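You operate a simulated robot arm through the tools that you are given. There is no shell and no other tool. Be economical: measure what you need, move in short steps, check, and stop when the job is done.

You run a simulated two-armed robot. Do the job below in one go: nothing can be reset, and whatever is moved stays where it is left.

Task
Wipe the strings, dip the duster in polish and shine the patch by the bridge.
Fine: grime off first; the yellow duster goes back. Set down upright: yellow duster. A coat counts when it lies all over at full strength: go over it till it gets no stronger. What is to be rubbed or washed off counts as gone when no trace of it is left.

It is judged by the outcome, as a careful person would: the job done as asked, and still so three seconds after it is handed in. It fails if anything else is knocked over, pushed out of place, dropped, spilled or broken.

Robot
Two 7-joint arms with two-finger parallel grippers on one trunk, on a base that drives. Base frame: it is fixed to the floor where the robot stands at the start and does not move with it; the origin is under the middle of the robot, x ahead of it, y to its left, z up. Lengths are in cm, angles in rad, forces in N, time in s.
The left shoulder is at the start at [5, 16.1, 109.8], the right one opposite. With the tool pointing down near the work surface each hand reaches from about 10 to 68 cm from the robot's upright axis, wherever it stands, measured 20 degrees to its own side. Places, roughly: fifth peg of the guitar [60, 40, 80]; first peg of the guitar [60, 20, 80]; fourth peg of the guitar [60, 30, 80]; open tin of polish (9x9x3 cm) [70, 0, 80]; second peg of the guitar [60, 20, 80]; sixth peg of the guitar [60, 40, 80]; strings [70, 80, 90]; third peg of the guitar [60, 30, 80]. Payload 3.43 kg a hand.
The tool frame of a hand sits at the grasp point between the pads (the TCP): z along the fingers, y along the line on which they close. The tips reach 3 cm beyond it. Largest opening 9.4 cm; finger width 2.8, thickness 1; the body of the gripper, 5 by 9.6 cm, starts 5.5 cm behind the TCP.
Orientation is that of the tool frame in the base frame, as [roll, pitch, yaw] about the fixed x, y, z axes, in that order (R = Rz(yaw) Ry(pitch) Rx(roll)). With the fingers straight down and closing along the base's y, the tool's x points along the base's -x, its y along +y and its z along -z.

Tools
- The arms move only by the tool move_arm. It takes "left_series", "right_series" or both (then of equal length, played together; a hand with none holds still); each is a list of rows, each a list of 7 numbers: the shift along the base's x, y, z in cm, then the turn, a rotation vector about the base's x, y, z in rad, then the finger opening in cm, from 0 to 9.4. In form: [[x, y, z, ax, ay, az, hand], ...]. A call has 1 to 8 rows; each row is the pose to reach, as a shift and turn from the pose commanded when the call began. Each row takes 0.2 s and may step no farther than 5 cm and 0.15 rad from the row before; otherwise, or with a gripper value out of range, the whole call is refused. Where a pose cannot be reached the arm comes as near as it can. A force on the tool above 40 N (or 10 N above the force at the start of the call, whichever is more), or a blocked arm, ends the call early, and 0.2 s more pass. Each finger travels about 4.5 cm/s and halts on what it meets, pressing with about 21 N; the grip force reading is that of the motor and also rises with nothing between the fingers. The clock runs only during rows and for 0.2 s after the last one: add rows that repeat a pose to give the fingers time. The reply holds the time, the measured pose of the TCP, the force on the tool along the base axes, the opening and the grip force, in the units named above and with some noise, with the torque about the TCP (base axes, N m) and any sound that the robot's microphone picked up.
- Cameras (640 x 400 px; columns grow to the right, rows downward): "scene" is now at [12.26, 4.86, 125.15]; the picture's right is [0.51, -0.86, 0.00], its down [-0.23, -0.14, -0.96] and it looks along [0.83, 0.49, -0.27] (base axes); focal length 214 px, centre (320, 200). "left" rides on the left gripper at [7.6, -1.4, -10.3] in its tool frame; the picture's right is [0.18, 0.98, 0.00], its down [-0.75, 0.14, -0.64] and it looks along [-0.63, 0.12, 0.77] (tool axes); focal length 243 px, centre (320, 200). "right" rides on the right gripper at [7.6, 1.4, -10.3] in its tool frame; the picture's right is [-0.18, 0.98, 0.00], its down [-0.75, -0.14, -0.64] and it looks along [-0.63, -0.12, 0.77] (tool axes); focal length 243 px, centre (320, 200). There is no depth. A picture from a camera that has moved, and an enlarged one, comes with that camera's place and axes in the base frame and with its lens.
- capture(camera): a new picture of that camera. The clock stands still meanwhile.
- lift_body(by): slides the trunk up (or, below 0, down) by that many cm; the arms and the scene camera ride with it, the base frame stays. It gives what a move gives, with no picture.
- roll_base(legs): drives the robot by 1 to 6 legs, each [ahead, left, turn to the left] in cm, cm and rad, along the robot's own axes; the way and the turn of a leg run together, so that a leg with both is an arc; at most 150 cm and 3.142 rad a leg. The arms and the cameras ride along, it lands a little off, and it stops where it bumps. It gives what a move gives.
- turn_head(pan, tilt): turns the head with the scene camera to pan (to the left, within 1.396 rad either way) and tilt (down, from -0.506 to 1.204), counted from straight ahead of the robot. It gives what a move gives.
- inspect(camera, box): a new picture of the part [left, top, right, bottom] of that camera's present view, enlarged. The clock stands still meanwhile.
- close_job(): hands the job in; it is judged then, once.

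Work in short steps. Places have to be worked out from the pictures, the camera data and where the tool is seen: move nearer, look again, correct. Check each grasp and each placing, and mend what went wrong. You have 120 turns and 88 pictures in all, those below and enlarged ones among them. Open the grippers and draw the arms clear of the work before you hand the job in, unless the task says otherwise; then end with one line.

The tools are called as a command line: name --argument value ..., lists and objects as JSON in quotes. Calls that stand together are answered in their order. move_arm: Moves the arms, as the interface text tells. Its arguments: {"type":"object","properties":{"left_series":{"type":"array","items":{"type":"array","items":{"type":"number"}}},"right_series":{"type":"array","items":{"type":"array","items":{"type":"number"}}}},"required":[]} The other tools are called the same way: lift_body (by) slides the trunk up or down; roll_base (legs) drives the base; turn_head (pan, tilt) turns the head that bears the scene camera; capture (camera) takes a picture; inspect (camera, box) takes an enlarged picture of a part of a camera's view; close_job () hands the job in.

At the start:

```text
clock: 0.0
left_tool_pos: [22.44, 26.32, 119.57]
left_tool_rot: [-3.141, 0.002, -3.141]
left_wrist_force: [-0.6, 0.0, -0.9]
left_torque: [0.02, 0.03, -0.03]
left_width: 9.39
left_gripper_force: 0.1
right_tool_pos: [34.41, 4.34, 118.16]
right_tool_rot: [3.139, 0.0, 3.141]
right_wrist_force: [-0.9, -0.3, -0.4]
right_torque: [0.02, 0.01, -0.03]
right_width: 9.41
right_gripper_force: 0.2
trunk travel left (down, up): [-12.5, 14.2]
robot x, y, heading: [0.07, 0.21, 0.002]
head pan, tilt: [0.536, 0.274]
```

scene: 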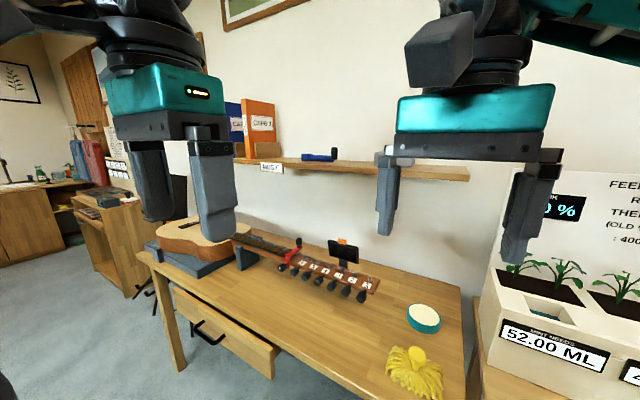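
right: 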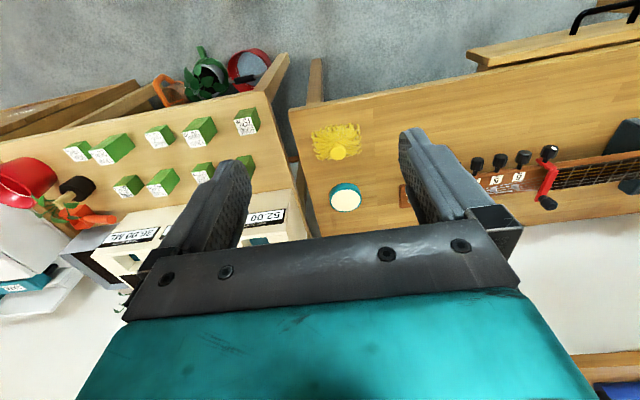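
left: 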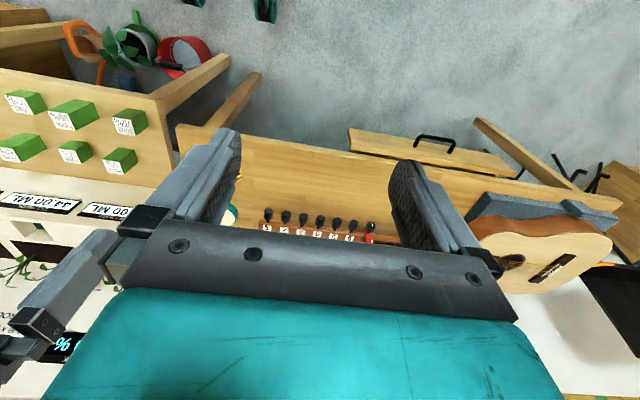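

The scene shows the guitar to the left, the duster and tin at right. I take closer looks at the duster and the guitar.

inspect --camera "scene" --box '[360, 280, 480, 400]'

inspect --camera "scene" --box '[140, 200, 400, 320]'

inspect --camera "left" --box '[420, 180, 640, 310]'

```text
3.33 times, centred on (420, 340) of scene
camera zoom: at [12.26, 4.86, 125.15], right [0.51, -0.86, 0.0], down [-0.23, -0.14, -0.96], along [0.83, 0.49, -0.27], focal length 715 px, centre (-13, -267)
```

zoom: 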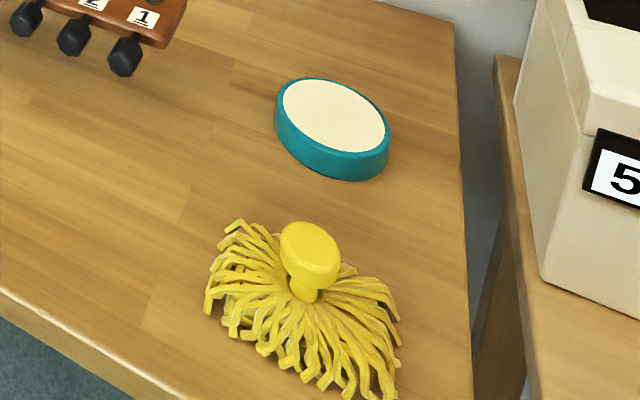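

```text
2.46 times, centred on (270, 260) of scene
camera zoom: at [12.26, 4.86, 125.15], right [0.51, -0.86, 0.0], down [-0.23, -0.14, -0.96], along [0.83, 0.49, -0.27], focal length 528 px, centre (443, 52)
```

zoom: 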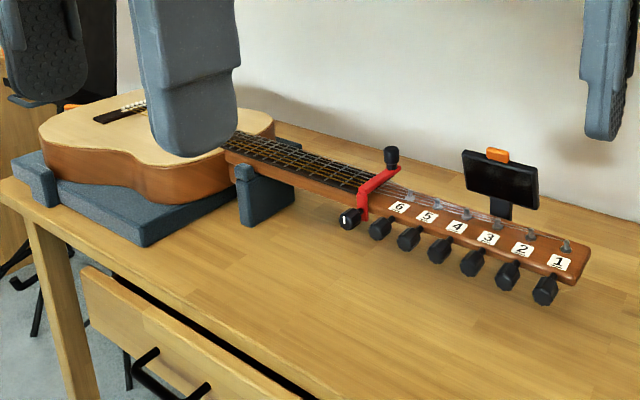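

```text
2.91 times, centred on (530, 245) of left
camera zoom: at [14.92, 25.04, 129.84], right [-0.18, 0.98, 0.0], down [0.75, 0.14, 0.64], along [0.63, 0.12, -0.77], focal length 706 px, centre (-291, 69)
```

zoom: 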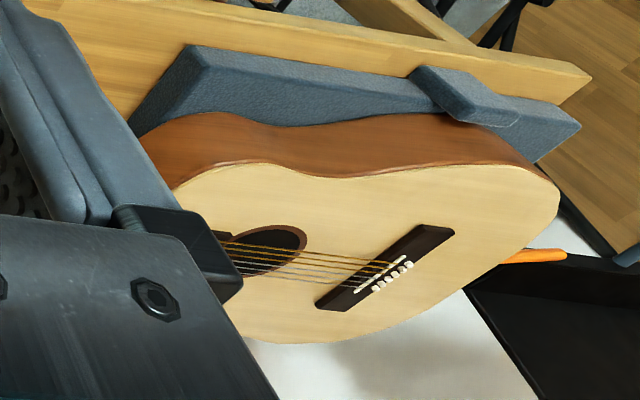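

The duster's knob is near [53, 4.7, ~81] and the tin near [70, 4, 77]. I bring the right hand above the duster and look from there.

move_arm --right_series '[[2, 0, -3, 0, 0, 0, 9.4], [4, 0, -6, 0, 0, 0, 9.4], [6, 0, -9, 0, 0, 0, 9.4], [8, 0, -12, 0, 0, 0, 9.4], [10, 0, -15, 0, 0, 0, 9.4], [12, 0, -18, 0, 0, 0, 9.4], [14, 0, -21, 0, 0, 0, 9.4], [16, 0, -24, 0, 0, 0, 9.4]]'

capture --camera "right"

capture --camera "scene"

```text
clock: 1.8
left_tool_pos: [22.55, 26.4, 119.65]
left_tool_rot: [3.14, 0.001, -3.141]
left_wrist_force: [0.0, -0.7, -0.4]
left_torque: [-0.02, 0.01, -0.02]
left_width: 9.39
left_gripper_force: 0.1
right_tool_pos: [50.23, 4.29, 94.12]
right_tool_rot: [3.139, 0.001, -3.141]
right_wrist_force: [0.0, -0.1, 0.6]
right_torque: [-0.03, -0.02, 0.01]
right_width: 9.4
right_gripper_force: 0.1
trunk travel left (down, up): [-12.5, 14.2]
robot x, y, heading: [-0.05, -0.16, 0.003]
head pan, tilt: [0.536, 0.274]
```

```text
81 pictures are left
camera right: at [42.6, 5.7, 104.29], right [0.18, 0.98, 0.0], down [0.75, -0.14, 0.64], along [0.63, -0.12, -0.77], focal length 243 px, centre (320, 200)
```

right: 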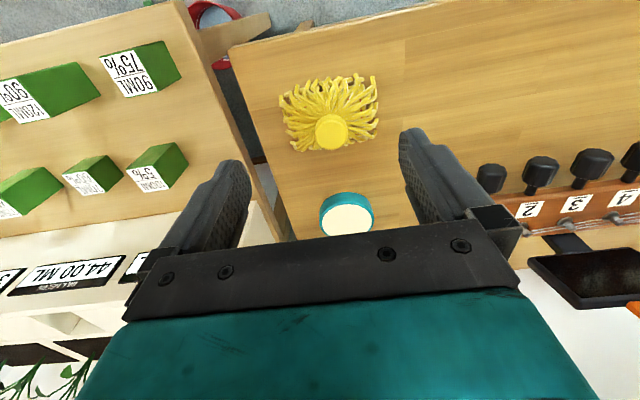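

```text
80 pictures are left
camera scene: at [12.28, 4.87, 125.15], right [0.51, -0.86, 0.0], down [-0.23, -0.14, -0.96], along [0.83, 0.49, -0.27], focal length 214 px, centre (320, 200)
```

scene: 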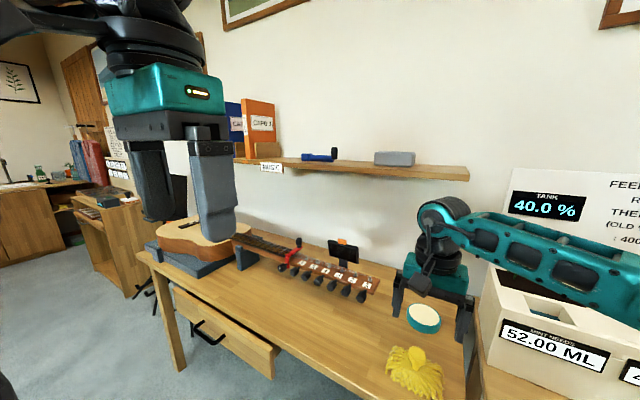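

Knob top is at about [52.9, 4.8, ~82]. I descend to just above it and look again to fix the height.

move_arm --right_series '[[1, 0.2, -3, 0, 0, 0, 9.4], [2, 0.4, -6, 0, 0, 0, 9.4], [2.7, 0.5, -8.5, 0, 0, 0, 9.4]]'

capture --camera "right"

inspect --camera "scene" --box '[360, 280, 480, 400]'

```text
clock: 2.6
left_tool_pos: [22.51, 26.31, 119.56]
left_tool_rot: [-3.141, 0.0, 3.14]
left_wrist_force: [-0.6, -0.3, -0.4]
left_torque: [0.03, 0.0, 0.01]
left_width: 9.39
left_gripper_force: 0.0
right_tool_pos: [53.16, 4.81, 85.52]
right_tool_rot: [-3.141, 0.0, 3.141]
right_wrist_force: [1.0, -0.8, -0.2]
right_torque: [-0.01, 0.0, -0.03]
right_width: 9.39
right_gripper_force: 0.0
trunk travel left (down, up): [-12.5, 14.2]
robot x, y, heading: [-0.2, 0.5, -0.001]
head pan, tilt: [0.536, 0.274]
```

```text
79 pictures are left
camera right: at [45.45, 6.22, 95.73], right [0.18, 0.98, 0.0], down [0.75, -0.14, 0.64], along [0.63, -0.12, -0.77], focal length 243 px, centre (320, 200)
```

right: 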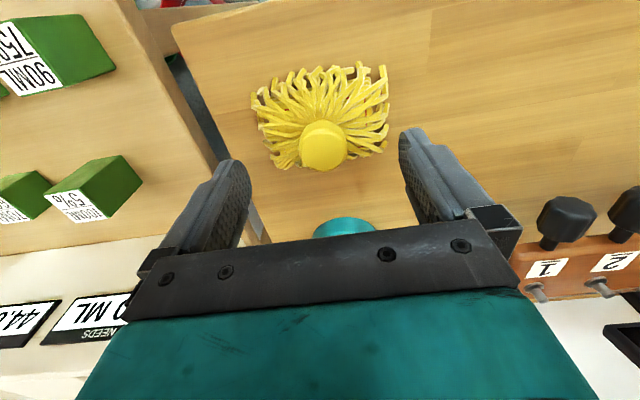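

```text
3.33 times, centred on (420, 340) of scene
camera zoom: at [12.27, 4.86, 125.15], right [0.51, -0.86, 0.0], down [-0.23, -0.14, -0.96], along [0.83, 0.49, -0.27], focal length 715 px, centre (-13, -267)
```

zoom: 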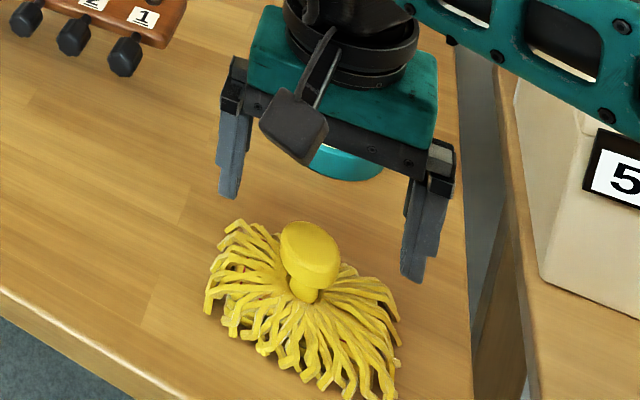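

Gripper tips line up with the knob top at about z 82, centre [52.7, 5.0]. I descend to TCP z 80 and close.

move_arm --right_series '[[-0.2, 0.2, -2.5, 0, 0, 0, 9.4], [-0.4, 0.2, -5.2, 0, 0, 0, 9.4], [-0.4, 0.2, -5.2, 0, 0, 0, 5], [-0.4, 0.2, -5.2, 0, 0, 0, 1], [-0.4, 0.2, -5.2, 0, 0, 0, 0], [-0.4, 0.2, -5.2, 0, 0, 0, 0], [-0.4, 0.2, -5.2, 0, 0, 0, 0]]'

inspect --camera "scene" --box '[360, 280, 480, 400]'

```text
clock: 4.2
left_tool_pos: [22.54, 26.38, 119.57]
left_tool_rot: [3.141, 0.0, 3.141]
left_wrist_force: [-0.4, -0.5, 0.2]
left_torque: [0.0, -0.04, -0.01]
left_width: 9.4
left_gripper_force: 0.1
right_tool_pos: [52.68, 5.18, 80.42]
right_tool_rot: [3.14, 0.001, -3.141]
right_wrist_force: [-0.4, -0.2, 0.2]
right_torque: [-0.04, -0.02, 0.01]
right_width: 3.83
right_gripper_force: 20.8
trunk travel left (down, up): [-12.5, 14.2]
robot x, y, heading: [-0.06, -0.21, 0.001]
head pan, tilt: [0.536, 0.274]
```

```text
3.33 times, centred on (420, 340) of scene
camera zoom: at [12.27, 4.86, 125.15], right [0.51, -0.86, 0.0], down [-0.23, -0.14, -0.96], along [0.83, 0.49, -0.27], focal length 715 px, centre (-13, -267)
```

zoom: 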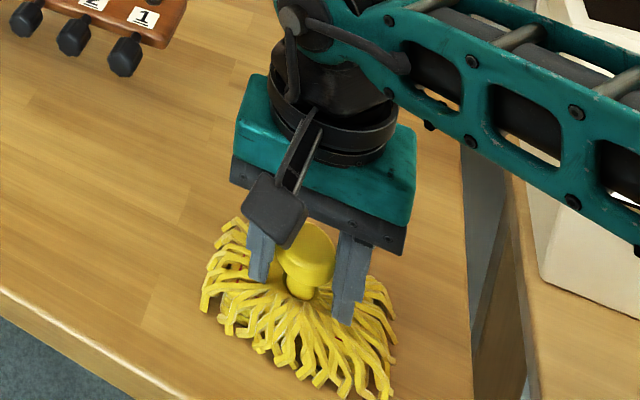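

The knob is gripped (3.83 cm wide). I lift straight up and check.

move_arm --right_series '[[0, 0, 4, 0, 0, 0, 0], [0, 0, 8, 0, 0, 0, 0], [-2, 0, 12, 0, 0, 0, 0], [-4, 0, 16, 0, 0, 0, 0], [-6, 0, 20, 0, 0, 0, 0], [-8, 0, 24, 0, 0, 0, 0], [-10, 0, 28, 0, 0, 0, 0], [-12, 0, 31, 0, 0, 0, 0]]'

turn_head --pan 0.9 --tilt 0.5

capture --camera "scene"

capture --camera "right"

```text
clock: 6.0
left_tool_pos: [22.39, 26.37, 119.73]
left_tool_rot: [-3.14, 0.003, 3.141]
left_wrist_force: [-0.6, 0.8, 0.1]
left_torque: [0.02, 0.02, 0.0]
left_width: 9.43
left_gripper_force: 0.0
right_tool_pos: [40.71, 5.1, 111.4]
right_tool_rot: [3.141, 0.0, 3.141]
right_wrist_force: [-0.9, -0.4, -0.9]
right_torque: [0.02, 0.0, -0.02]
right_width: 3.79
right_gripper_force: 21.2
trunk travel left (down, up): [-12.5, 14.2]
robot x, y, heading: [-0.32, 0.02, -0.003]
head pan, tilt: [0.536, 0.274]
```

```text
clock: 6.8
left_tool_pos: [22.68, 26.5, 119.75]
left_tool_rot: [-3.141, 0.0, 3.141]
left_wrist_force: [-0.5, -0.7, 0.3]
left_torque: [-0.01, 0.01, 0.01]
left_width: 9.39
left_gripper_force: 0.0
right_tool_pos: [40.81, 5.2, 111.46]
right_tool_rot: [3.14, 0.001, 3.141]
right_wrist_force: [0.2, 0.1, -0.1]
right_torque: [-0.01, 0.02, 0.01]
right_width: 3.81
right_gripper_force: 21.1
trunk travel left (down, up): [-12.5, 14.2]
robot x, y, heading: [-0.05, -0.18, 0.004]
head pan, tilt: [0.901, 0.499]
```

```text
76 pictures are left
camera scene: at [9.89, 7.22, 123.07], right [0.78, -0.62, 0.0], down [-0.3, -0.37, -0.88], along [0.55, 0.69, -0.48], focal length 214 px, centre (320, 200)
```

scene: 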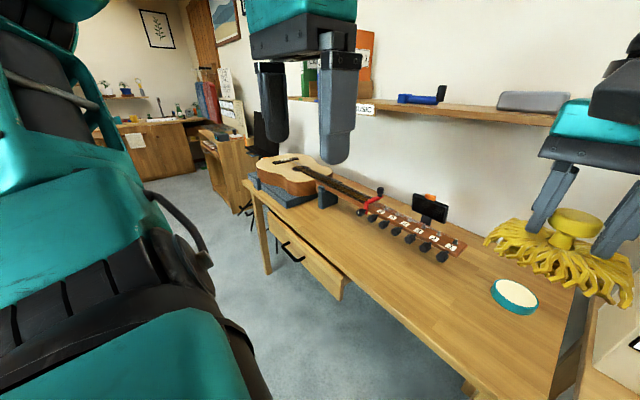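

```text
75 pictures are left
camera right: at [33.13, 6.54, 121.57], right [0.18, 0.98, 0.0], down [0.75, -0.14, 0.64], along [0.63, -0.12, -0.77], focal length 243 px, centre (320, 200)
```

right: 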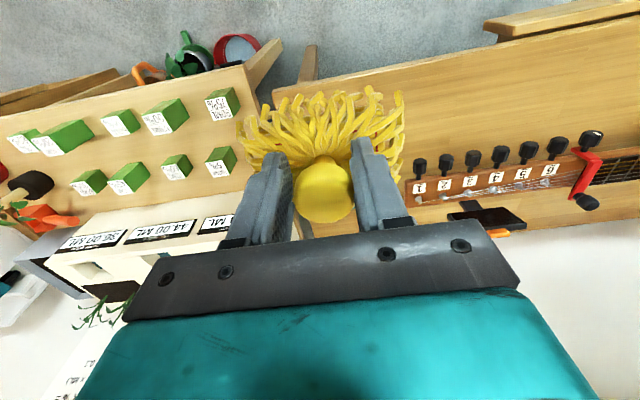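

Duster is held securely. The guitar body is near [62, 88]; I drive 65 cm left with hands high and then look.

roll_base --legs '[[-4, 0, 0], [0, 65, 0]]'

turn_head --pan 0.3 --tilt 0.5

capture --camera "scene"

capture --camera "left"

```text
clock: 10.9
left_tool_pos: [18.94, 91.0, 119.61]
left_tool_rot: [3.141, 0.0, 3.133]
left_wrist_force: [-0.7, -0.4, -0.1]
left_torque: [-0.02, 0.05, -0.02]
left_width: 9.43
left_gripper_force: 0.1
right_tool_pos: [37.15, 69.64, 111.44]
right_tool_rot: [-3.141, 0.001, 3.134]
right_wrist_force: [0.2, 0.3, -1.8]
right_torque: [-0.02, 0.02, 0.01]
right_width: 3.81
right_gripper_force: 21.2
trunk travel left (down, up): [-12.5, 14.2]
robot x, y, heading: [-3.48, 64.93, -0.011]
head pan, tilt: [0.901, 0.499]
```

```text
clock: 11.9
left_tool_pos: [18.99, 90.89, 119.68]
left_tool_rot: [3.141, 0.002, 3.134]
left_wrist_force: [-0.3, -0.4, -0.5]
left_torque: [0.02, 0.0, 0.03]
left_width: 9.4
left_gripper_force: 0.0
right_tool_pos: [37.04, 69.68, 111.38]
right_tool_rot: [3.14, 0.001, 3.133]
right_wrist_force: [0.0, -0.7, -0.5]
right_torque: [0.02, 0.03, 0.01]
right_width: 3.76
right_gripper_force: 21.3
trunk travel left (down, up): [-12.5, 14.2]
robot x, y, heading: [-3.75, 65.06, -0.007]
head pan, tilt: [0.3, 0.499]
```

```text
74 pictures are left
camera scene: at [9.24, 67.43, 123.07], right [0.29, -0.96, 0.0], down [-0.46, -0.14, -0.88], along [0.84, 0.25, -0.48], focal length 214 px, centre (320, 200)
```

scene: 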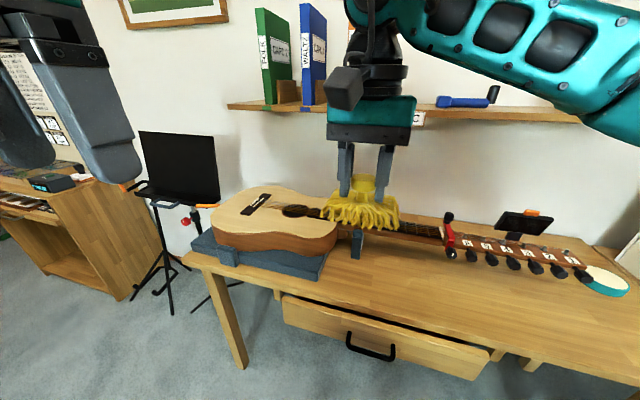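

```text
73 pictures are left
camera left: at [11.43, 89.67, 129.84], right [-0.18, 0.98, 0.0], down [0.75, 0.14, 0.64], along [0.63, 0.11, -0.77], focal length 243 px, centre (320, 200)
```

left: 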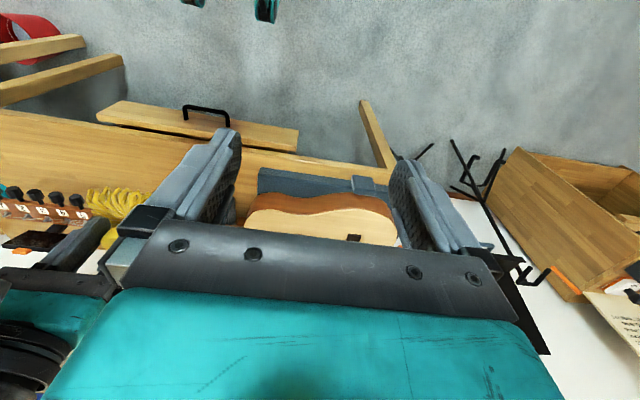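

The bridge is near [65, 107, 86] and the sound hole near [65, 91]. I drive another 38 cm left and 8 cm ahead so the right hand covers that stretch.

roll_base --legs '[[0, 38, 0.007], [8, 0, 0]]'

turn_head --pan 0.0 --tilt 0.5

capture --camera "scene"

capture --camera "left"

```text
clock: 15.0
left_tool_pos: [27.43, 129.46, 119.61]
left_tool_rot: [-3.141, -0.001, 3.136]
left_wrist_force: [0.2, 0.8, 0.7]
left_torque: [-0.03, -0.01, 0.0]
left_width: 9.39
left_gripper_force: 0.1
right_tool_pos: [45.48, 108.15, 111.41]
right_tool_rot: [3.139, 0.001, 3.135]
right_wrist_force: [0.0, -0.1, -0.5]
right_torque: [0.0, 0.05, 0.02]
right_width: 3.78
right_gripper_force: 20.8
trunk travel left (down, up): [-12.5, 14.2]
robot x, y, heading: [4.47, 103.28, -0.005]
head pan, tilt: [0.3, 0.499]
```

```text
clock: 15.8
left_tool_pos: [27.12, 129.6, 119.62]
left_tool_rot: [3.141, 0.001, 3.137]
left_wrist_force: [0.0, -0.1, -0.2]
left_torque: [-0.02, 0.02, -0.01]
left_width: 9.38
left_gripper_force: 0.1
right_tool_pos: [45.3, 108.17, 111.45]
right_tool_rot: [3.139, -0.001, 3.137]
right_wrist_force: [-0.3, -1.1, -1.2]
right_torque: [-0.01, 0.03, 0.0]
right_width: 3.75
right_gripper_force: 21.1
trunk travel left (down, up): [-12.5, 14.2]
robot x, y, heading: [4.54, 103.02, -0.009]
head pan, tilt: [0.0, 0.499]
```

```text
72 pictures are left
camera scene: at [17.95, 103.27, 123.07], right [-0.01, -1.0, 0.0], down [-0.48, 0.0, -0.88], along [0.88, 0.0, -0.48], focal length 214 px, centre (320, 200)
```

scene: 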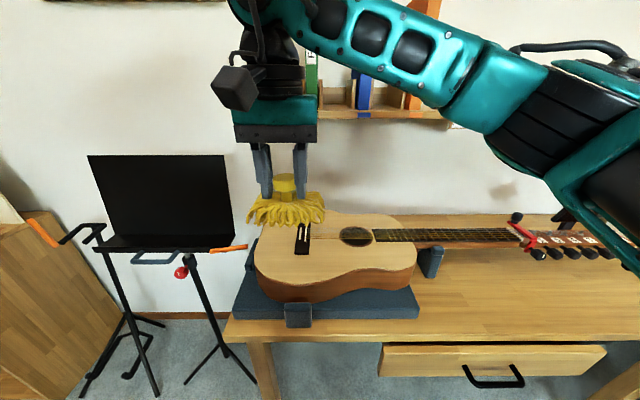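

```text
71 pictures are left
camera left: at [19.67, 128.2, 129.84], right [-0.18, 0.98, 0.0], down [0.75, 0.14, 0.64], along [0.63, 0.12, -0.77], focal length 243 px, centre (320, 200)
```

left: 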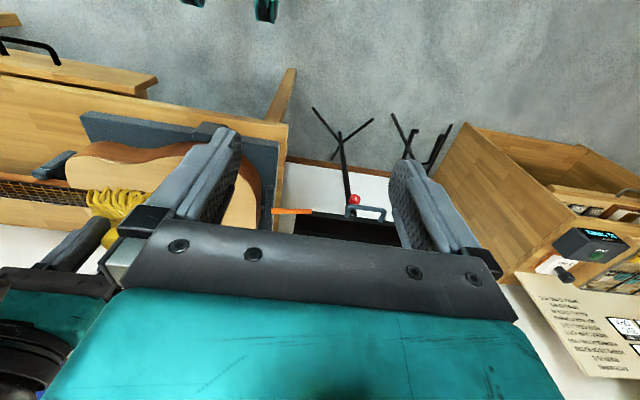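

I zoom on the guitar top to find the grime and the patch.

inspect --camera "scene" --box '[240, 200, 400, 300]'

inspect --camera "scene" --box '[330, 200, 530, 270]'

```text
4.00 times, centred on (320, 250) of scene
camera zoom: at [17.95, 103.27, 123.07], right [-0.01, -1.0, 0.0], down [-0.48, 0.0, -0.88], along [0.88, 0.0, -0.48], focal length 858 px, centre (320, 0)
```

zoom: 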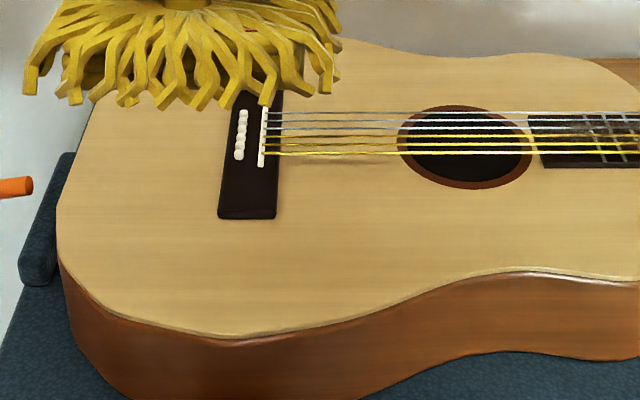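

```text
3.20 times, centred on (430, 235) of scene
camera zoom: at [17.95, 103.27, 123.07], right [-0.01, -1.0, 0.0], down [-0.48, 0.0, -0.88], along [0.88, 0.0, -0.48], focal length 686 px, centre (-32, 88)
```

zoom: 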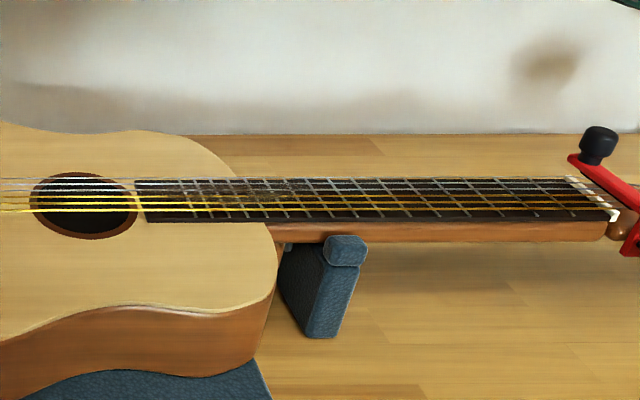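

A whitish smudge lies on the strings over the upper fretboard, y about 74–85. I zoom there and move the hand to clear the bridge.

inspect --camera "scene" --box '[365, 220, 445, 260]'

move_arm --right_series '[[0, -4, 0, 0, 0, 0, 0], [0, -8, 0, 0, 0, 0, 0], [0, -12, 0, 0, 0, 0, 0], [2, -16, 0, 0, 0, 0, 0], [4, -20, 0, 0, 0, 0, 0], [6, -23, -2, 0, 0, 0, 0], [8, -26, -4, 0, 0, 0, 0], [10, -28, -5, 0, 0, 0, 0]]'

inspect --camera "scene" --box '[270, 215, 350, 265]'

capture --camera "right"

```text
8.00 times, centred on (405, 240) of scene
camera zoom: at [17.95, 103.27, 123.07], right [-0.01, -1.0, 0.0], down [-0.48, 0.0, -0.88], along [0.88, 0.0, -0.48], focal length 1716 px, centre (-360, -120)
```

zoom: 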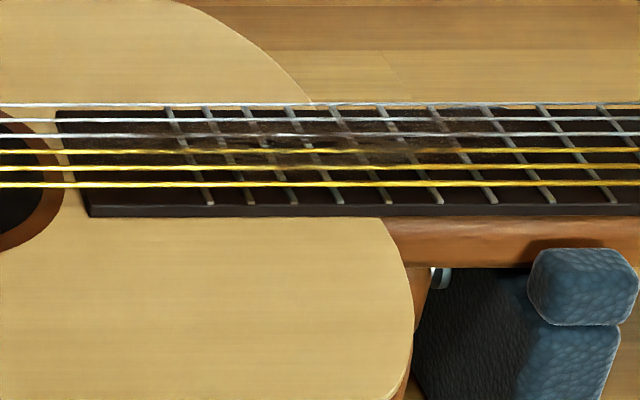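

```text
clock: 17.6
left_tool_pos: [27.36, 129.51, 119.67]
left_tool_rot: [3.139, -0.001, 3.135]
left_wrist_force: [0.2, -0.1, 0.3]
left_torque: [-0.02, -0.01, 0.01]
left_width: 9.4
left_gripper_force: 0.0
right_tool_pos: [55.54, 79.94, 106.34]
right_tool_rot: [3.139, -0.001, 3.136]
right_wrist_force: [0.7, 0.2, -1.8]
right_torque: [-0.02, 0.0, -0.01]
right_width: 3.56
right_gripper_force: 20.6
trunk travel left (down, up): [-12.5, 14.2]
robot x, y, heading: [4.6, 103.14, -0.002]
head pan, tilt: [0.0, 0.499]
```

```text
8.00 times, centred on (310, 240) of scene
camera zoom: at [17.96, 103.24, 123.06], right [-0.01, -1.0, 0.0], down [-0.48, 0.0, -0.88], along [0.88, 0.0, -0.48], focal length 1716 px, centre (400, -120)
```

zoom: 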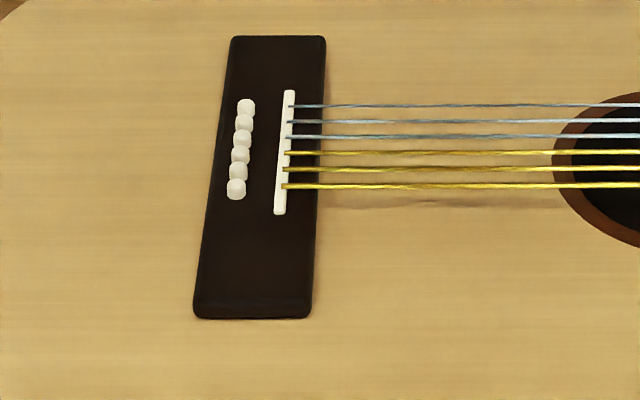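

```text
66 pictures are left
camera right: at [47.92, 81.4, 116.43], right [0.19, 0.98, 0.0], down [0.75, -0.15, 0.64], along [0.63, -0.12, -0.77], focal length 243 px, centre (320, 200)
```

right: 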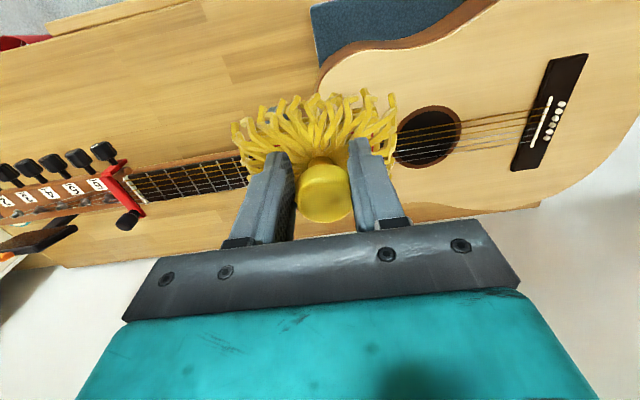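

Bridge triangulates to x 58–74, y 106–110, z 85.5; strings at x 63.5–68, z≈86.5, grime at y ≈ 74–87. I bring the duster above [66, 80] and lower toward contact (expected TCP z ≈ 92.8).

move_arm --right_series '[[3, 0, -2, 0, 0, 0, 0], [6, 0, -5, 0, 0, 0, 0], [9, 0, -8, 0, 0, 0, 0], [10.5, 0, -11, 0, 0, 0, 0], [10.5, 0, -12, 0, 0, 0, 0]]'

inspect --camera "scene" --box '[330, 170, 490, 270]'

inspect --camera "right" --box '[160, 20, 480, 220]'

```text
clock: 18.8
left_tool_pos: [27.17, 129.54, 119.72]
left_tool_rot: [-3.142, 0.002, 3.136]
left_wrist_force: [-0.2, 0.1, -0.1]
left_torque: [0.05, 0.0, 0.0]
left_width: 9.41
left_gripper_force: 0.1
right_tool_pos: [66.12, 80.15, 94.56]
right_tool_rot: [3.139, 0.001, 3.136]
right_wrist_force: [0.2, -0.4, -0.8]
right_torque: [0.01, -0.02, 0.0]
right_width: 3.55
right_gripper_force: 21.3
trunk travel left (down, up): [-12.5, 14.2]
robot x, y, heading: [4.49, 103.25, -0.005]
head pan, tilt: [0.0, 0.499]
```

```text
4.00 times, centred on (410, 220) of scene
camera zoom: at [17.94, 103.25, 123.07], right [-0.01, -1.0, 0.0], down [-0.48, 0.0, -0.88], along [0.88, -0.01, -0.48], focal length 858 px, centre (-40, 120)
```

zoom: 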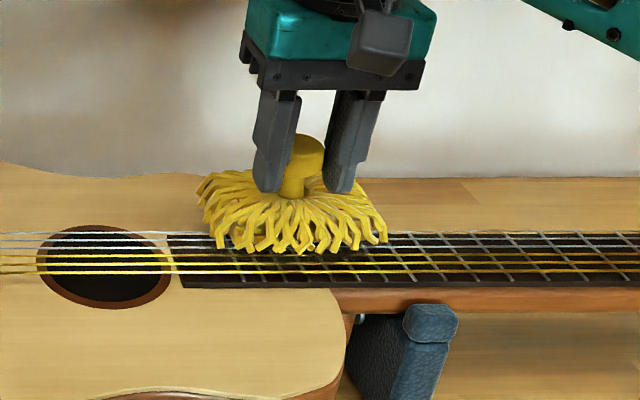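

```text
2.00 times, centred on (320, 120) of right
camera zoom: at [58.38, 81.53, 104.66], right [0.19, 0.98, 0.0], down [0.75, -0.15, 0.64], along [0.63, -0.12, -0.77], focal length 485 px, centre (320, 360)
```

zoom: 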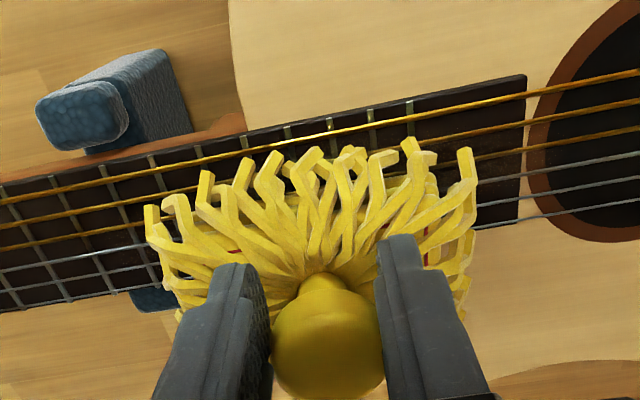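

The duster hovers over the grime a little above the strings. I lower in small steps watching the force.

move_arm --right_series '[[-0.3, 0, -0.5, 0, 0, 0, 0], [-0.3, 0, -1.0, 0, 0, 0, 0], [-0.3, 0, -1.4, 0, 0, 0, 0]]'

move_arm --right_series '[[0, 0, -0.4, 0, 0, 0, 0], [0, 0, -0.4, 0, 0, 0, 0]]'

inspect --camera "scene" --box '[330, 170, 490, 270]'

```text
clock: 19.6
left_tool_pos: [27.17, 129.5, 119.69]
left_tool_rot: [3.14, 0.002, 3.137]
left_wrist_force: [0.7, 0.3, -0.4]
left_torque: [-0.02, 0.01, 0.02]
left_width: 9.4
left_gripper_force: 0.0
right_tool_pos: [65.56, 80.12, 93.13]
right_tool_rot: [3.14, 0.002, 3.135]
right_wrist_force: [-0.7, -2.3, 6.1]
right_torque: [0.13, -0.08, -0.04]
right_width: 3.5
right_gripper_force: 21.2
trunk travel left (down, up): [-12.5, 14.2]
robot x, y, heading: [4.57, 103.31, -0.01]
head pan, tilt: [0.0, 0.499]
heard: click
```

```text
clock: 20.2
left_tool_pos: [27.02, 129.51, 119.88]
left_tool_rot: [-3.141, 0.002, 3.135]
left_wrist_force: [0.1, 0.2, -0.4]
left_torque: [-0.01, 0.02, -0.01]
left_width: 9.4
left_gripper_force: 0.1
right_tool_pos: [65.52, 79.98, 93.08]
right_tool_rot: [3.138, 0.009, 3.134]
right_wrist_force: [-0.4, -9.5, 22.5]
right_torque: [0.41, -0.3, -0.15]
right_width: 3.45
right_gripper_force: 21.4
trunk travel left (down, up): [-12.5, 14.2]
robot x, y, heading: [4.56, 103.2, -0.007]
head pan, tilt: [0.0, 0.499]
```

```text
4.00 times, centred on (410, 220) of scene
camera zoom: at [17.72, 103.23, 123.13], right [-0.01, -1.0, 0.0], down [-0.48, 0.0, -0.88], along [0.88, -0.01, -0.48], focal length 858 px, centre (-40, 120)
```

zoom: 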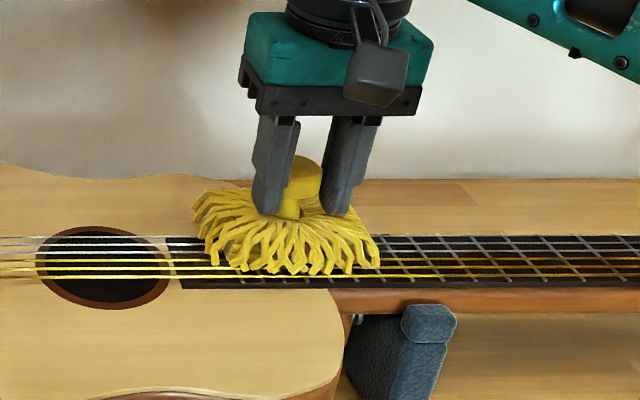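

Contact at TCP z≈93.1; force 22 N is more than needed, so I ease up 0.35 cm and stroke along the strings.

move_arm --right_series '[[0, 0, 0.35, 0, 0, 0, 0], [0, 1.5, 0.35, 0, 0, 0, 0], [0, 3, 0.35, 0, 0, 0, 0], [0, 1.5, 0.35, 0, 0, 0, 0], [0, 0, 0.35, 0, 0, 0, 0], [0, -1.5, 0.35, 0, 0, 0, 0], [0, -3, 0.35, 0, 0, 0, 0], [0, -4.5, 0.35, 0, 0, 0, 0]]'

inspect --camera "scene" --box '[350, 180, 470, 260]'

```text
clock: 22.0
left_tool_pos: [27.13, 129.54, 119.68]
left_tool_rot: [-3.141, 0.001, 3.137]
left_wrist_force: [-0.3, -0.5, -1.0]
left_torque: [0.01, -0.01, 0.02]
left_width: 9.4
left_gripper_force: 0.1
right_tool_pos: [65.37, 75.72, 93.12]
right_tool_rot: [-3.14, -0.002, 3.136]
right_wrist_force: [0.2, 1.7, 3.2]
right_torque: [0.3, -0.11, 0.05]
right_width: 3.4
right_gripper_force: 21.0
trunk travel left (down, up): [-12.5, 14.2]
robot x, y, heading: [4.51, 103.39, -0.012]
head pan, tilt: [0.0, 0.499]
```

```text
5.00 times, centred on (410, 220) of scene
camera zoom: at [17.89, 103.27, 123.07], right [-0.01, -1.0, 0.0], down [-0.48, 0.0, -0.88], along [0.88, -0.01, -0.48], focal length 1072 px, centre (-130, 100)
```

zoom: 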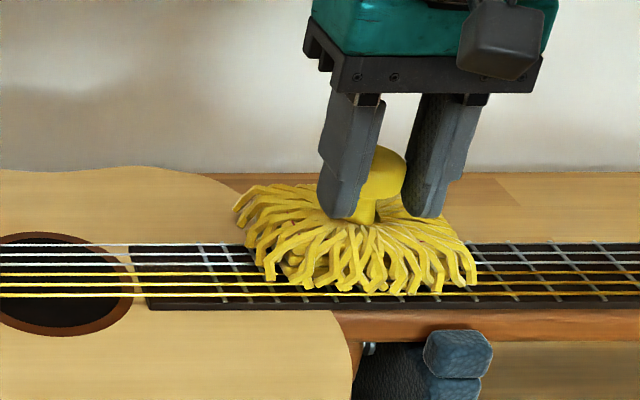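

Light contact while moving works. I do more strokes along the strings with a slight x shift.

move_arm --right_series '[[0.8, 1.5, -0.1, 0, 0, 0, 0], [0.8, 3.5, -0.1, 0, 0, 0, 0], [0.8, 5.5, -0.1, 0, 0, 0, 0], [0.8, 7.5, -0.1, 0, 0, 0, 0], [-0.6, 7.5, -0.1, 0, 0, 0, 0], [-0.6, 5, -0.1, 0, 0, 0, 0], [-0.6, 2.5, -0.1, 0, 0, 0, 0], [-0.6, 0, -0.1, 0, 0, 0, 0]]'

move_arm --right_series '[[0.6, 2.5, 0, 0, 0, 0, 0], [0.6, 5, 0, 0, 0, 0, 0], [0.6, 7.5, 0, 0, 0, 0, 0], [-1, 6, 2, 0, 0, 0, 0], [-4, 4, 5, 0, 0, 0, 0], [-7, 2, 9, 0, 0, 0, 0], [-8, -2, 12, 0, 0, 0, 0], [-8, -6, 14, 0, 0, 0, 0]]'

inspect --camera "scene" --box '[365, 220, 445, 260]'

capture --camera "scene"

```text
clock: 23.8
left_tool_pos: [27.21, 129.6, 119.65]
left_tool_rot: [3.141, 0.002, 3.136]
left_wrist_force: [-0.1, 0.2, 0.4]
left_torque: [-0.02, -0.01, 0.01]
left_width: 9.4
left_gripper_force: 0.1
right_tool_pos: [64.84, 75.75, 93.13]
right_tool_rot: [3.139, 0.0, 3.136]
right_wrist_force: [-0.2, 3.2, 10.1]
right_torque: [0.37, -0.32, 0.09]
right_width: 3.37
right_gripper_force: 20.9
trunk travel left (down, up): [-12.5, 14.2]
robot x, y, heading: [4.77, 103.14, -0.005]
head pan, tilt: [0.0, 0.499]
```

```text
refused: row 6 steps farther than a row can; nothing moved
```

```text
8.00 times, centred on (405, 240) of scene
camera zoom: at [17.82, 103.32, 123.09], right [-0.01, -1.0, 0.0], down [-0.48, 0.0, -0.88], along [0.88, -0.01, -0.48], focal length 1716 px, centre (-360, -120)
```

zoom: 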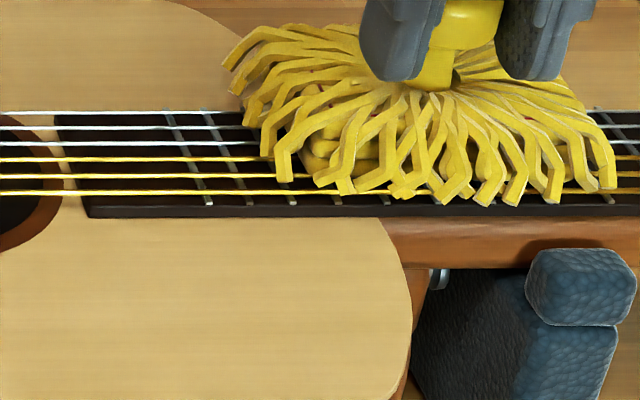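

```text
60 pictures are left
camera scene: at [17.82, 103.32, 123.09], right [-0.01, -1.0, 0.0], down [-0.48, 0.0, -0.88], along [0.88, -0.01, -0.48], focal length 214 px, centre (320, 200)
```

scene: 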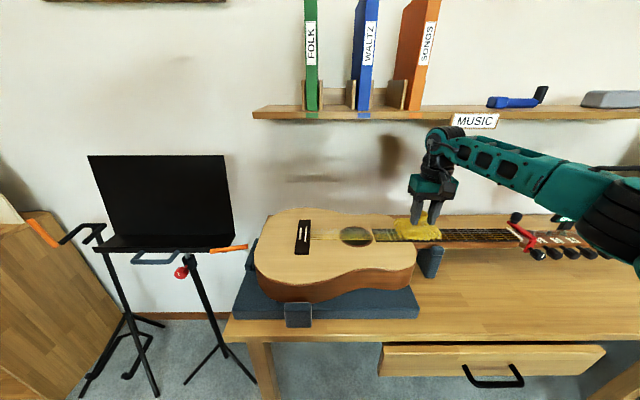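

The exposed part looks clean. One more stroke, then lift and inspect.

move_arm --right_series '[[0.6, 2.5, 0, 0, 0, 0, 0], [0.6, 5, 0, 0, 0, 0, 0], [0.6, 7.5, 0, 0, 0, 0, 0], [0, 5, 0, 0, 0, 0, 0], [-0.5, 7, 2, 0, 0, 0, 0], [-1.5, 8, 6, 0, 0, 0, 0], [-3, 8, 10, 0, 0, 0, 0], [-5, 8, 14, 0, 0, 0, 0]]'

inspect --camera "scene" --box '[365, 220, 445, 260]'

capture --camera "right"

```text
clock: 25.6
left_tool_pos: [27.26, 129.42, 119.68]
left_tool_rot: [3.14, 0.003, 3.135]
left_wrist_force: [-0.7, 0.4, -0.8]
left_torque: [0.0, -0.01, 0.01]
left_width: 9.41
left_gripper_force: 0.1
right_tool_pos: [59.95, 83.39, 106.73]
right_tool_rot: [-3.141, -0.002, 3.134]
right_wrist_force: [0.3, 0.6, -0.8]
right_torque: [0.01, 0.03, 0.0]
right_width: 3.37
right_gripper_force: 20.9
trunk travel left (down, up): [-12.5, 14.2]
robot x, y, heading: [4.81, 103.43, -0.002]
head pan, tilt: [0.0, 0.499]
```

```text
8.00 times, centred on (405, 240) of scene
camera zoom: at [17.9, 103.25, 123.07], right [-0.01, -1.0, 0.0], down [-0.48, 0.0, -0.88], along [0.88, 0.0, -0.48], focal length 1716 px, centre (-360, -120)
```

zoom: 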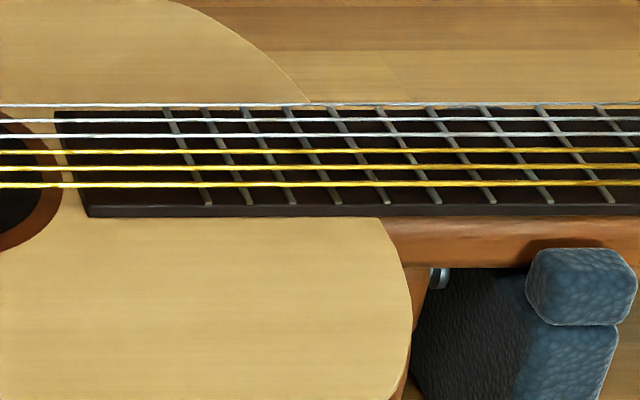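

```text
58 pictures are left
camera right: at [52.37, 84.98, 116.95], right [0.19, 0.98, 0.0], down [0.75, -0.15, 0.64], along [0.63, -0.12, -0.77], focal length 243 px, centre (320, 200)
```

right: 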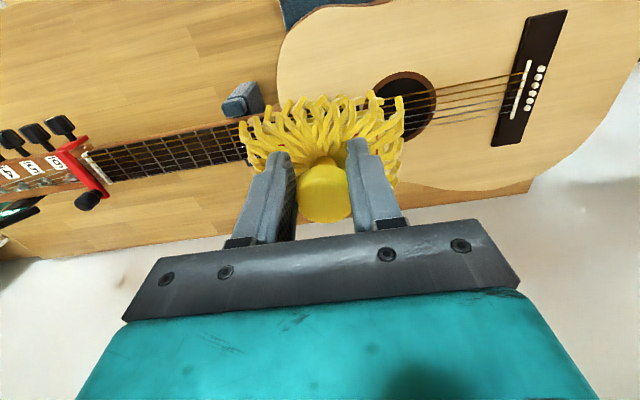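

The smudge is gone. I check the remaining string stretches and look for the patch by the bridge from this other angle.

inspect --camera "scene" --box '[435, 215, 525, 260]'

inspect --camera "right" --box '[380, 0, 640, 180]'

```text
7.11 times, centred on (480, 238) of scene
camera zoom: at [17.9, 103.25, 123.07], right [-0.01, -1.0, 0.0], down [-0.48, 0.0, -0.88], along [0.88, 0.0, -0.48], focal length 1525 px, centre (-818, -67)
```

zoom: 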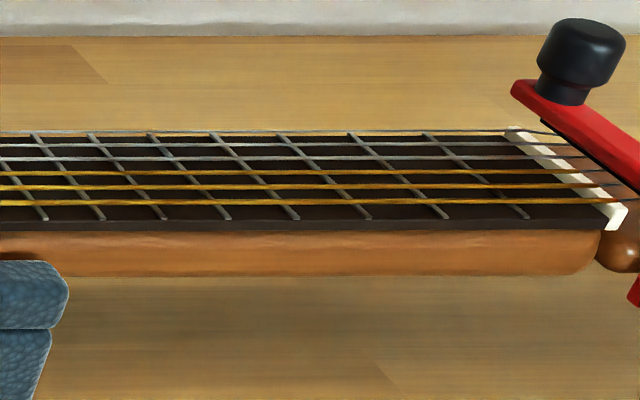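

```text
2.22 times, centred on (510, 90) of right
camera zoom: at [52.37, 84.98, 116.95], right [0.19, 0.98, 0.0], down [0.75, -0.15, 0.64], along [0.63, -0.12, -0.77], focal length 539 px, centre (-102, 444)
```

zoom: 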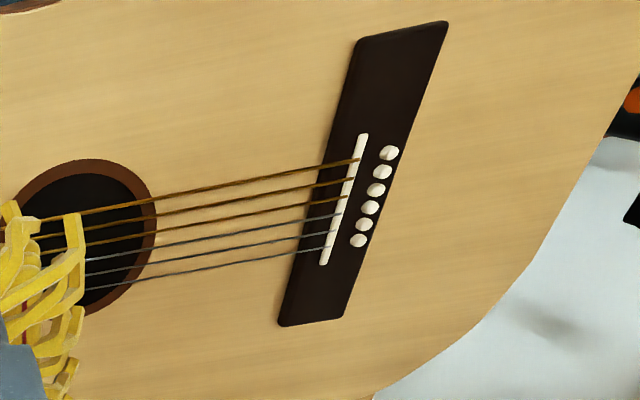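

Strings are clean everywhere. I look once more at the wood around the bridge for the dull patch.

inspect --camera "scene" --box '[250, 208, 350, 278]'

inspect --camera "scene" --box '[305, 235, 355, 265]'

```text
5.71 times, centred on (300, 243) of scene
camera zoom: at [17.9, 103.25, 123.07], right [-0.01, -1.0, 0.0], down [-0.48, 0.0, -0.88], along [0.88, 0.0, -0.48], focal length 1226 px, centre (434, -46)
```

zoom: 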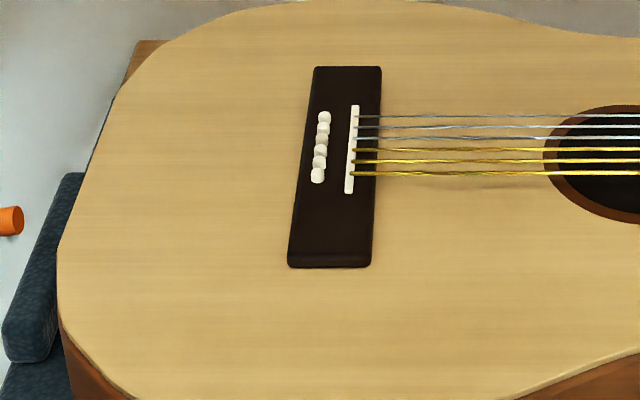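

```text
12.80 times, centred on (330, 250) of scene
camera zoom: at [17.9, 103.25, 123.07], right [-0.01, -1.0, 0.0], down [-0.48, 0.0, -0.88], along [0.88, 0.0, -0.48], focal length 2745 px, centre (192, -440)
```

zoom: 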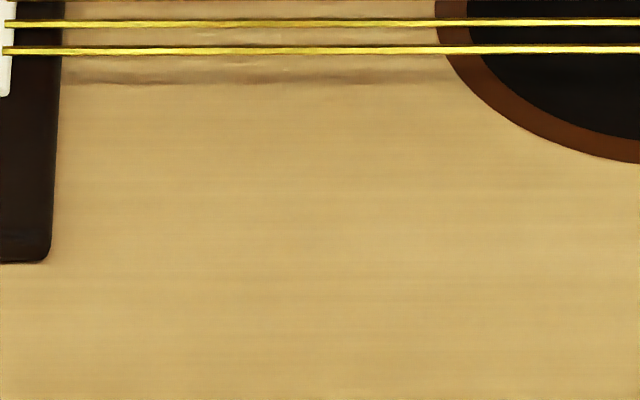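

No mark is visible; the coat should reveal it. Now to the tin at about [70, 5]: I retract the right hand and drive back.

move_arm --right_series '[[-4, 2, 1, 0, 0, 0, 0], [-8, 4, 2, 0, 0, 0, 0], [-12, 6, 3, 0, 0, 0, 0], [-15, 8, 4, 0, 0, 0, 0]]'

roll_base --legs '[[-6, 0, 0.003], [0, -78, 0], [9, 0, 0]]'

turn_head --pan -0.2 --tilt 0.6

capture --camera "scene"

capture --camera "right"

```text
clock: 26.6
left_tool_pos: [27.27, 129.5, 119.72]
left_tool_rot: [3.141, 0.002, 3.135]
left_wrist_force: [-0.1, 0.0, -0.6]
left_torque: [0.0, -0.04, 0.01]
left_width: 9.39
left_gripper_force: 0.1
right_tool_pos: [44.74, 91.51, 110.89]
right_tool_rot: [3.141, 0.0, 3.135]
right_wrist_force: [0.3, 0.1, -0.3]
right_torque: [-0.03, 0.0, 0.0]
right_width: 3.34
right_gripper_force: 20.5
trunk travel left (down, up): [-12.5, 14.2]
robot x, y, heading: [4.51, 103.11, -0.008]
head pan, tilt: [0.0, 0.499]
```

```text
clock: 32.0
left_tool_pos: [29.89, 52.89, 119.72]
left_tool_rot: [3.141, 0.001, 3.139]
left_wrist_force: [0.4, 0.0, -0.3]
left_torque: [-0.02, 0.02, -0.02]
left_width: 9.41
left_gripper_force: 0.1
right_tool_pos: [47.59, 14.9, 110.75]
right_tool_rot: [3.139, -0.001, 3.136]
right_wrist_force: [0.2, -1.0, -0.9]
right_torque: [0.0, 0.04, 0.0]
right_width: 3.35
right_gripper_force: 20.7
trunk travel left (down, up): [-12.5, 14.2]
robot x, y, heading: [7.37, 26.58, -0.005]
head pan, tilt: [0.0, 0.499]
```

```text
clock: 32.8
left_tool_pos: [29.84, 52.76, 119.54]
left_tool_rot: [3.14, 0.002, 3.138]
left_wrist_force: [-0.6, 0.7, -0.3]
left_torque: [0.03, -0.04, 0.01]
left_width: 9.39
left_gripper_force: 0.2
right_tool_pos: [47.47, 14.9, 110.87]
right_tool_rot: [3.141, -0.001, 3.136]
right_wrist_force: [0.2, -0.4, -0.5]
right_torque: [0.02, 0.02, 0.0]
right_width: 3.35
right_gripper_force: 20.9
trunk travel left (down, up): [-12.5, 14.2]
robot x, y, heading: [6.98, 26.17, -0.004]
head pan, tilt: [-0.201, 0.6]
```

```text
53 pictures are left
camera scene: at [20.11, 24.79, 122.16], right [-0.2, -0.98, 0.0], down [-0.55, 0.11, -0.83], along [0.81, -0.17, -0.56], focal length 214 px, centre (320, 200)
```

scene: 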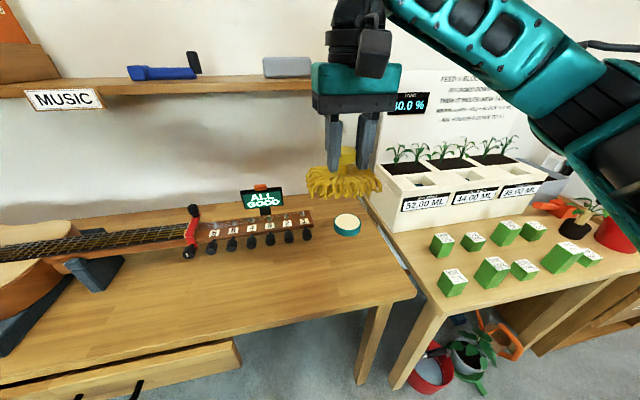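

```text
52 pictures are left
camera right: at [39.9, 16.26, 121.01], right [0.19, 0.98, 0.0], down [0.75, -0.15, 0.64], along [0.63, -0.12, -0.77], focal length 243 px, centre (320, 200)
```

right: 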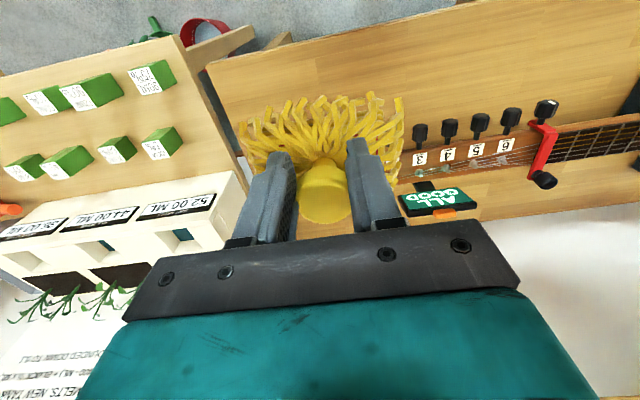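

Tin at about [70.5, 4.9, top 77]. I drive 3 cm nearer for reach and bring the duster above the tin.

roll_base --legs '[[3, 0, 0.003]]'

move_arm --right_series '[[3, -1.3, -2, 0, 0, 0, 0], [6, -2.6, -4, 0, 0, 0, 0], [9, -4, -6, 0, 0, 0, 0], [12, -5.3, -8, 0, 0, 0, 0], [15, -6.6, -10, 0, 0, 0, 0], [18, -8, -12, 0, 0, 0, 0], [19.8, -10, -14, 0, 0, 0, 0]]'

inspect --camera "scene" --box '[270, 130, 430, 250]'

```text
clock: 33.6
left_tool_pos: [32.86, 52.94, 119.47]
left_tool_rot: [-3.141, -0.001, 3.139]
left_wrist_force: [0.8, 0.0, -0.8]
left_torque: [0.0, 0.02, 0.01]
left_width: 9.42
left_gripper_force: 0.1
right_tool_pos: [50.46, 14.9, 110.79]
right_tool_rot: [3.14, -0.001, 3.14]
right_wrist_force: [1.2, 0.3, -1.4]
right_torque: [0.01, 0.02, -0.04]
right_width: 3.33
right_gripper_force: 21.1
trunk travel left (down, up): [-12.5, 14.2]
robot x, y, heading: [10.0, 26.67, -0.0]
head pan, tilt: [-0.201, 0.6]
```

```text
clock: 35.2
left_tool_pos: [32.64, 52.86, 119.65]
left_tool_rot: [-3.141, 0.002, 3.14]
left_wrist_force: [-0.8, 0.6, 0.2]
left_torque: [-0.03, 0.02, 0.01]
left_width: 9.4
left_gripper_force: 0.1
right_tool_pos: [70.45, 5.0, 96.73]
right_tool_rot: [3.14, 0.001, 3.14]
right_wrist_force: [-0.1, 0.9, -0.4]
right_torque: [-0.01, 0.0, 0.02]
right_width: 3.31
right_gripper_force: 21.1
trunk travel left (down, up): [-12.5, 14.2]
robot x, y, heading: [10.28, 26.33, 0.002]
head pan, tilt: [-0.201, 0.6]
```

```text
3.33 times, centred on (350, 190) of scene
camera zoom: at [23.07, 24.79, 122.16], right [-0.2, -0.98, 0.0], down [-0.55, 0.11, -0.82], along [0.81, -0.17, -0.57], focal length 715 px, centre (220, 233)
```

zoom: 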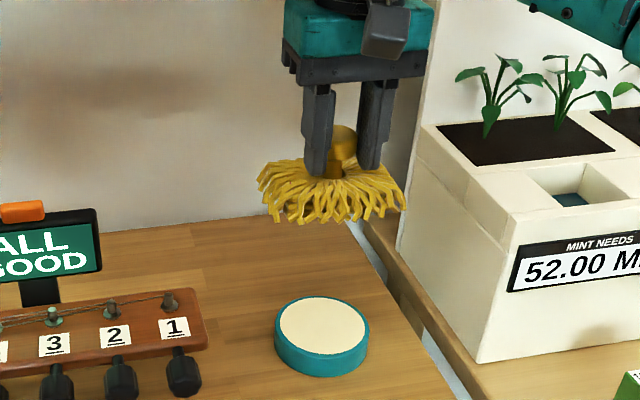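

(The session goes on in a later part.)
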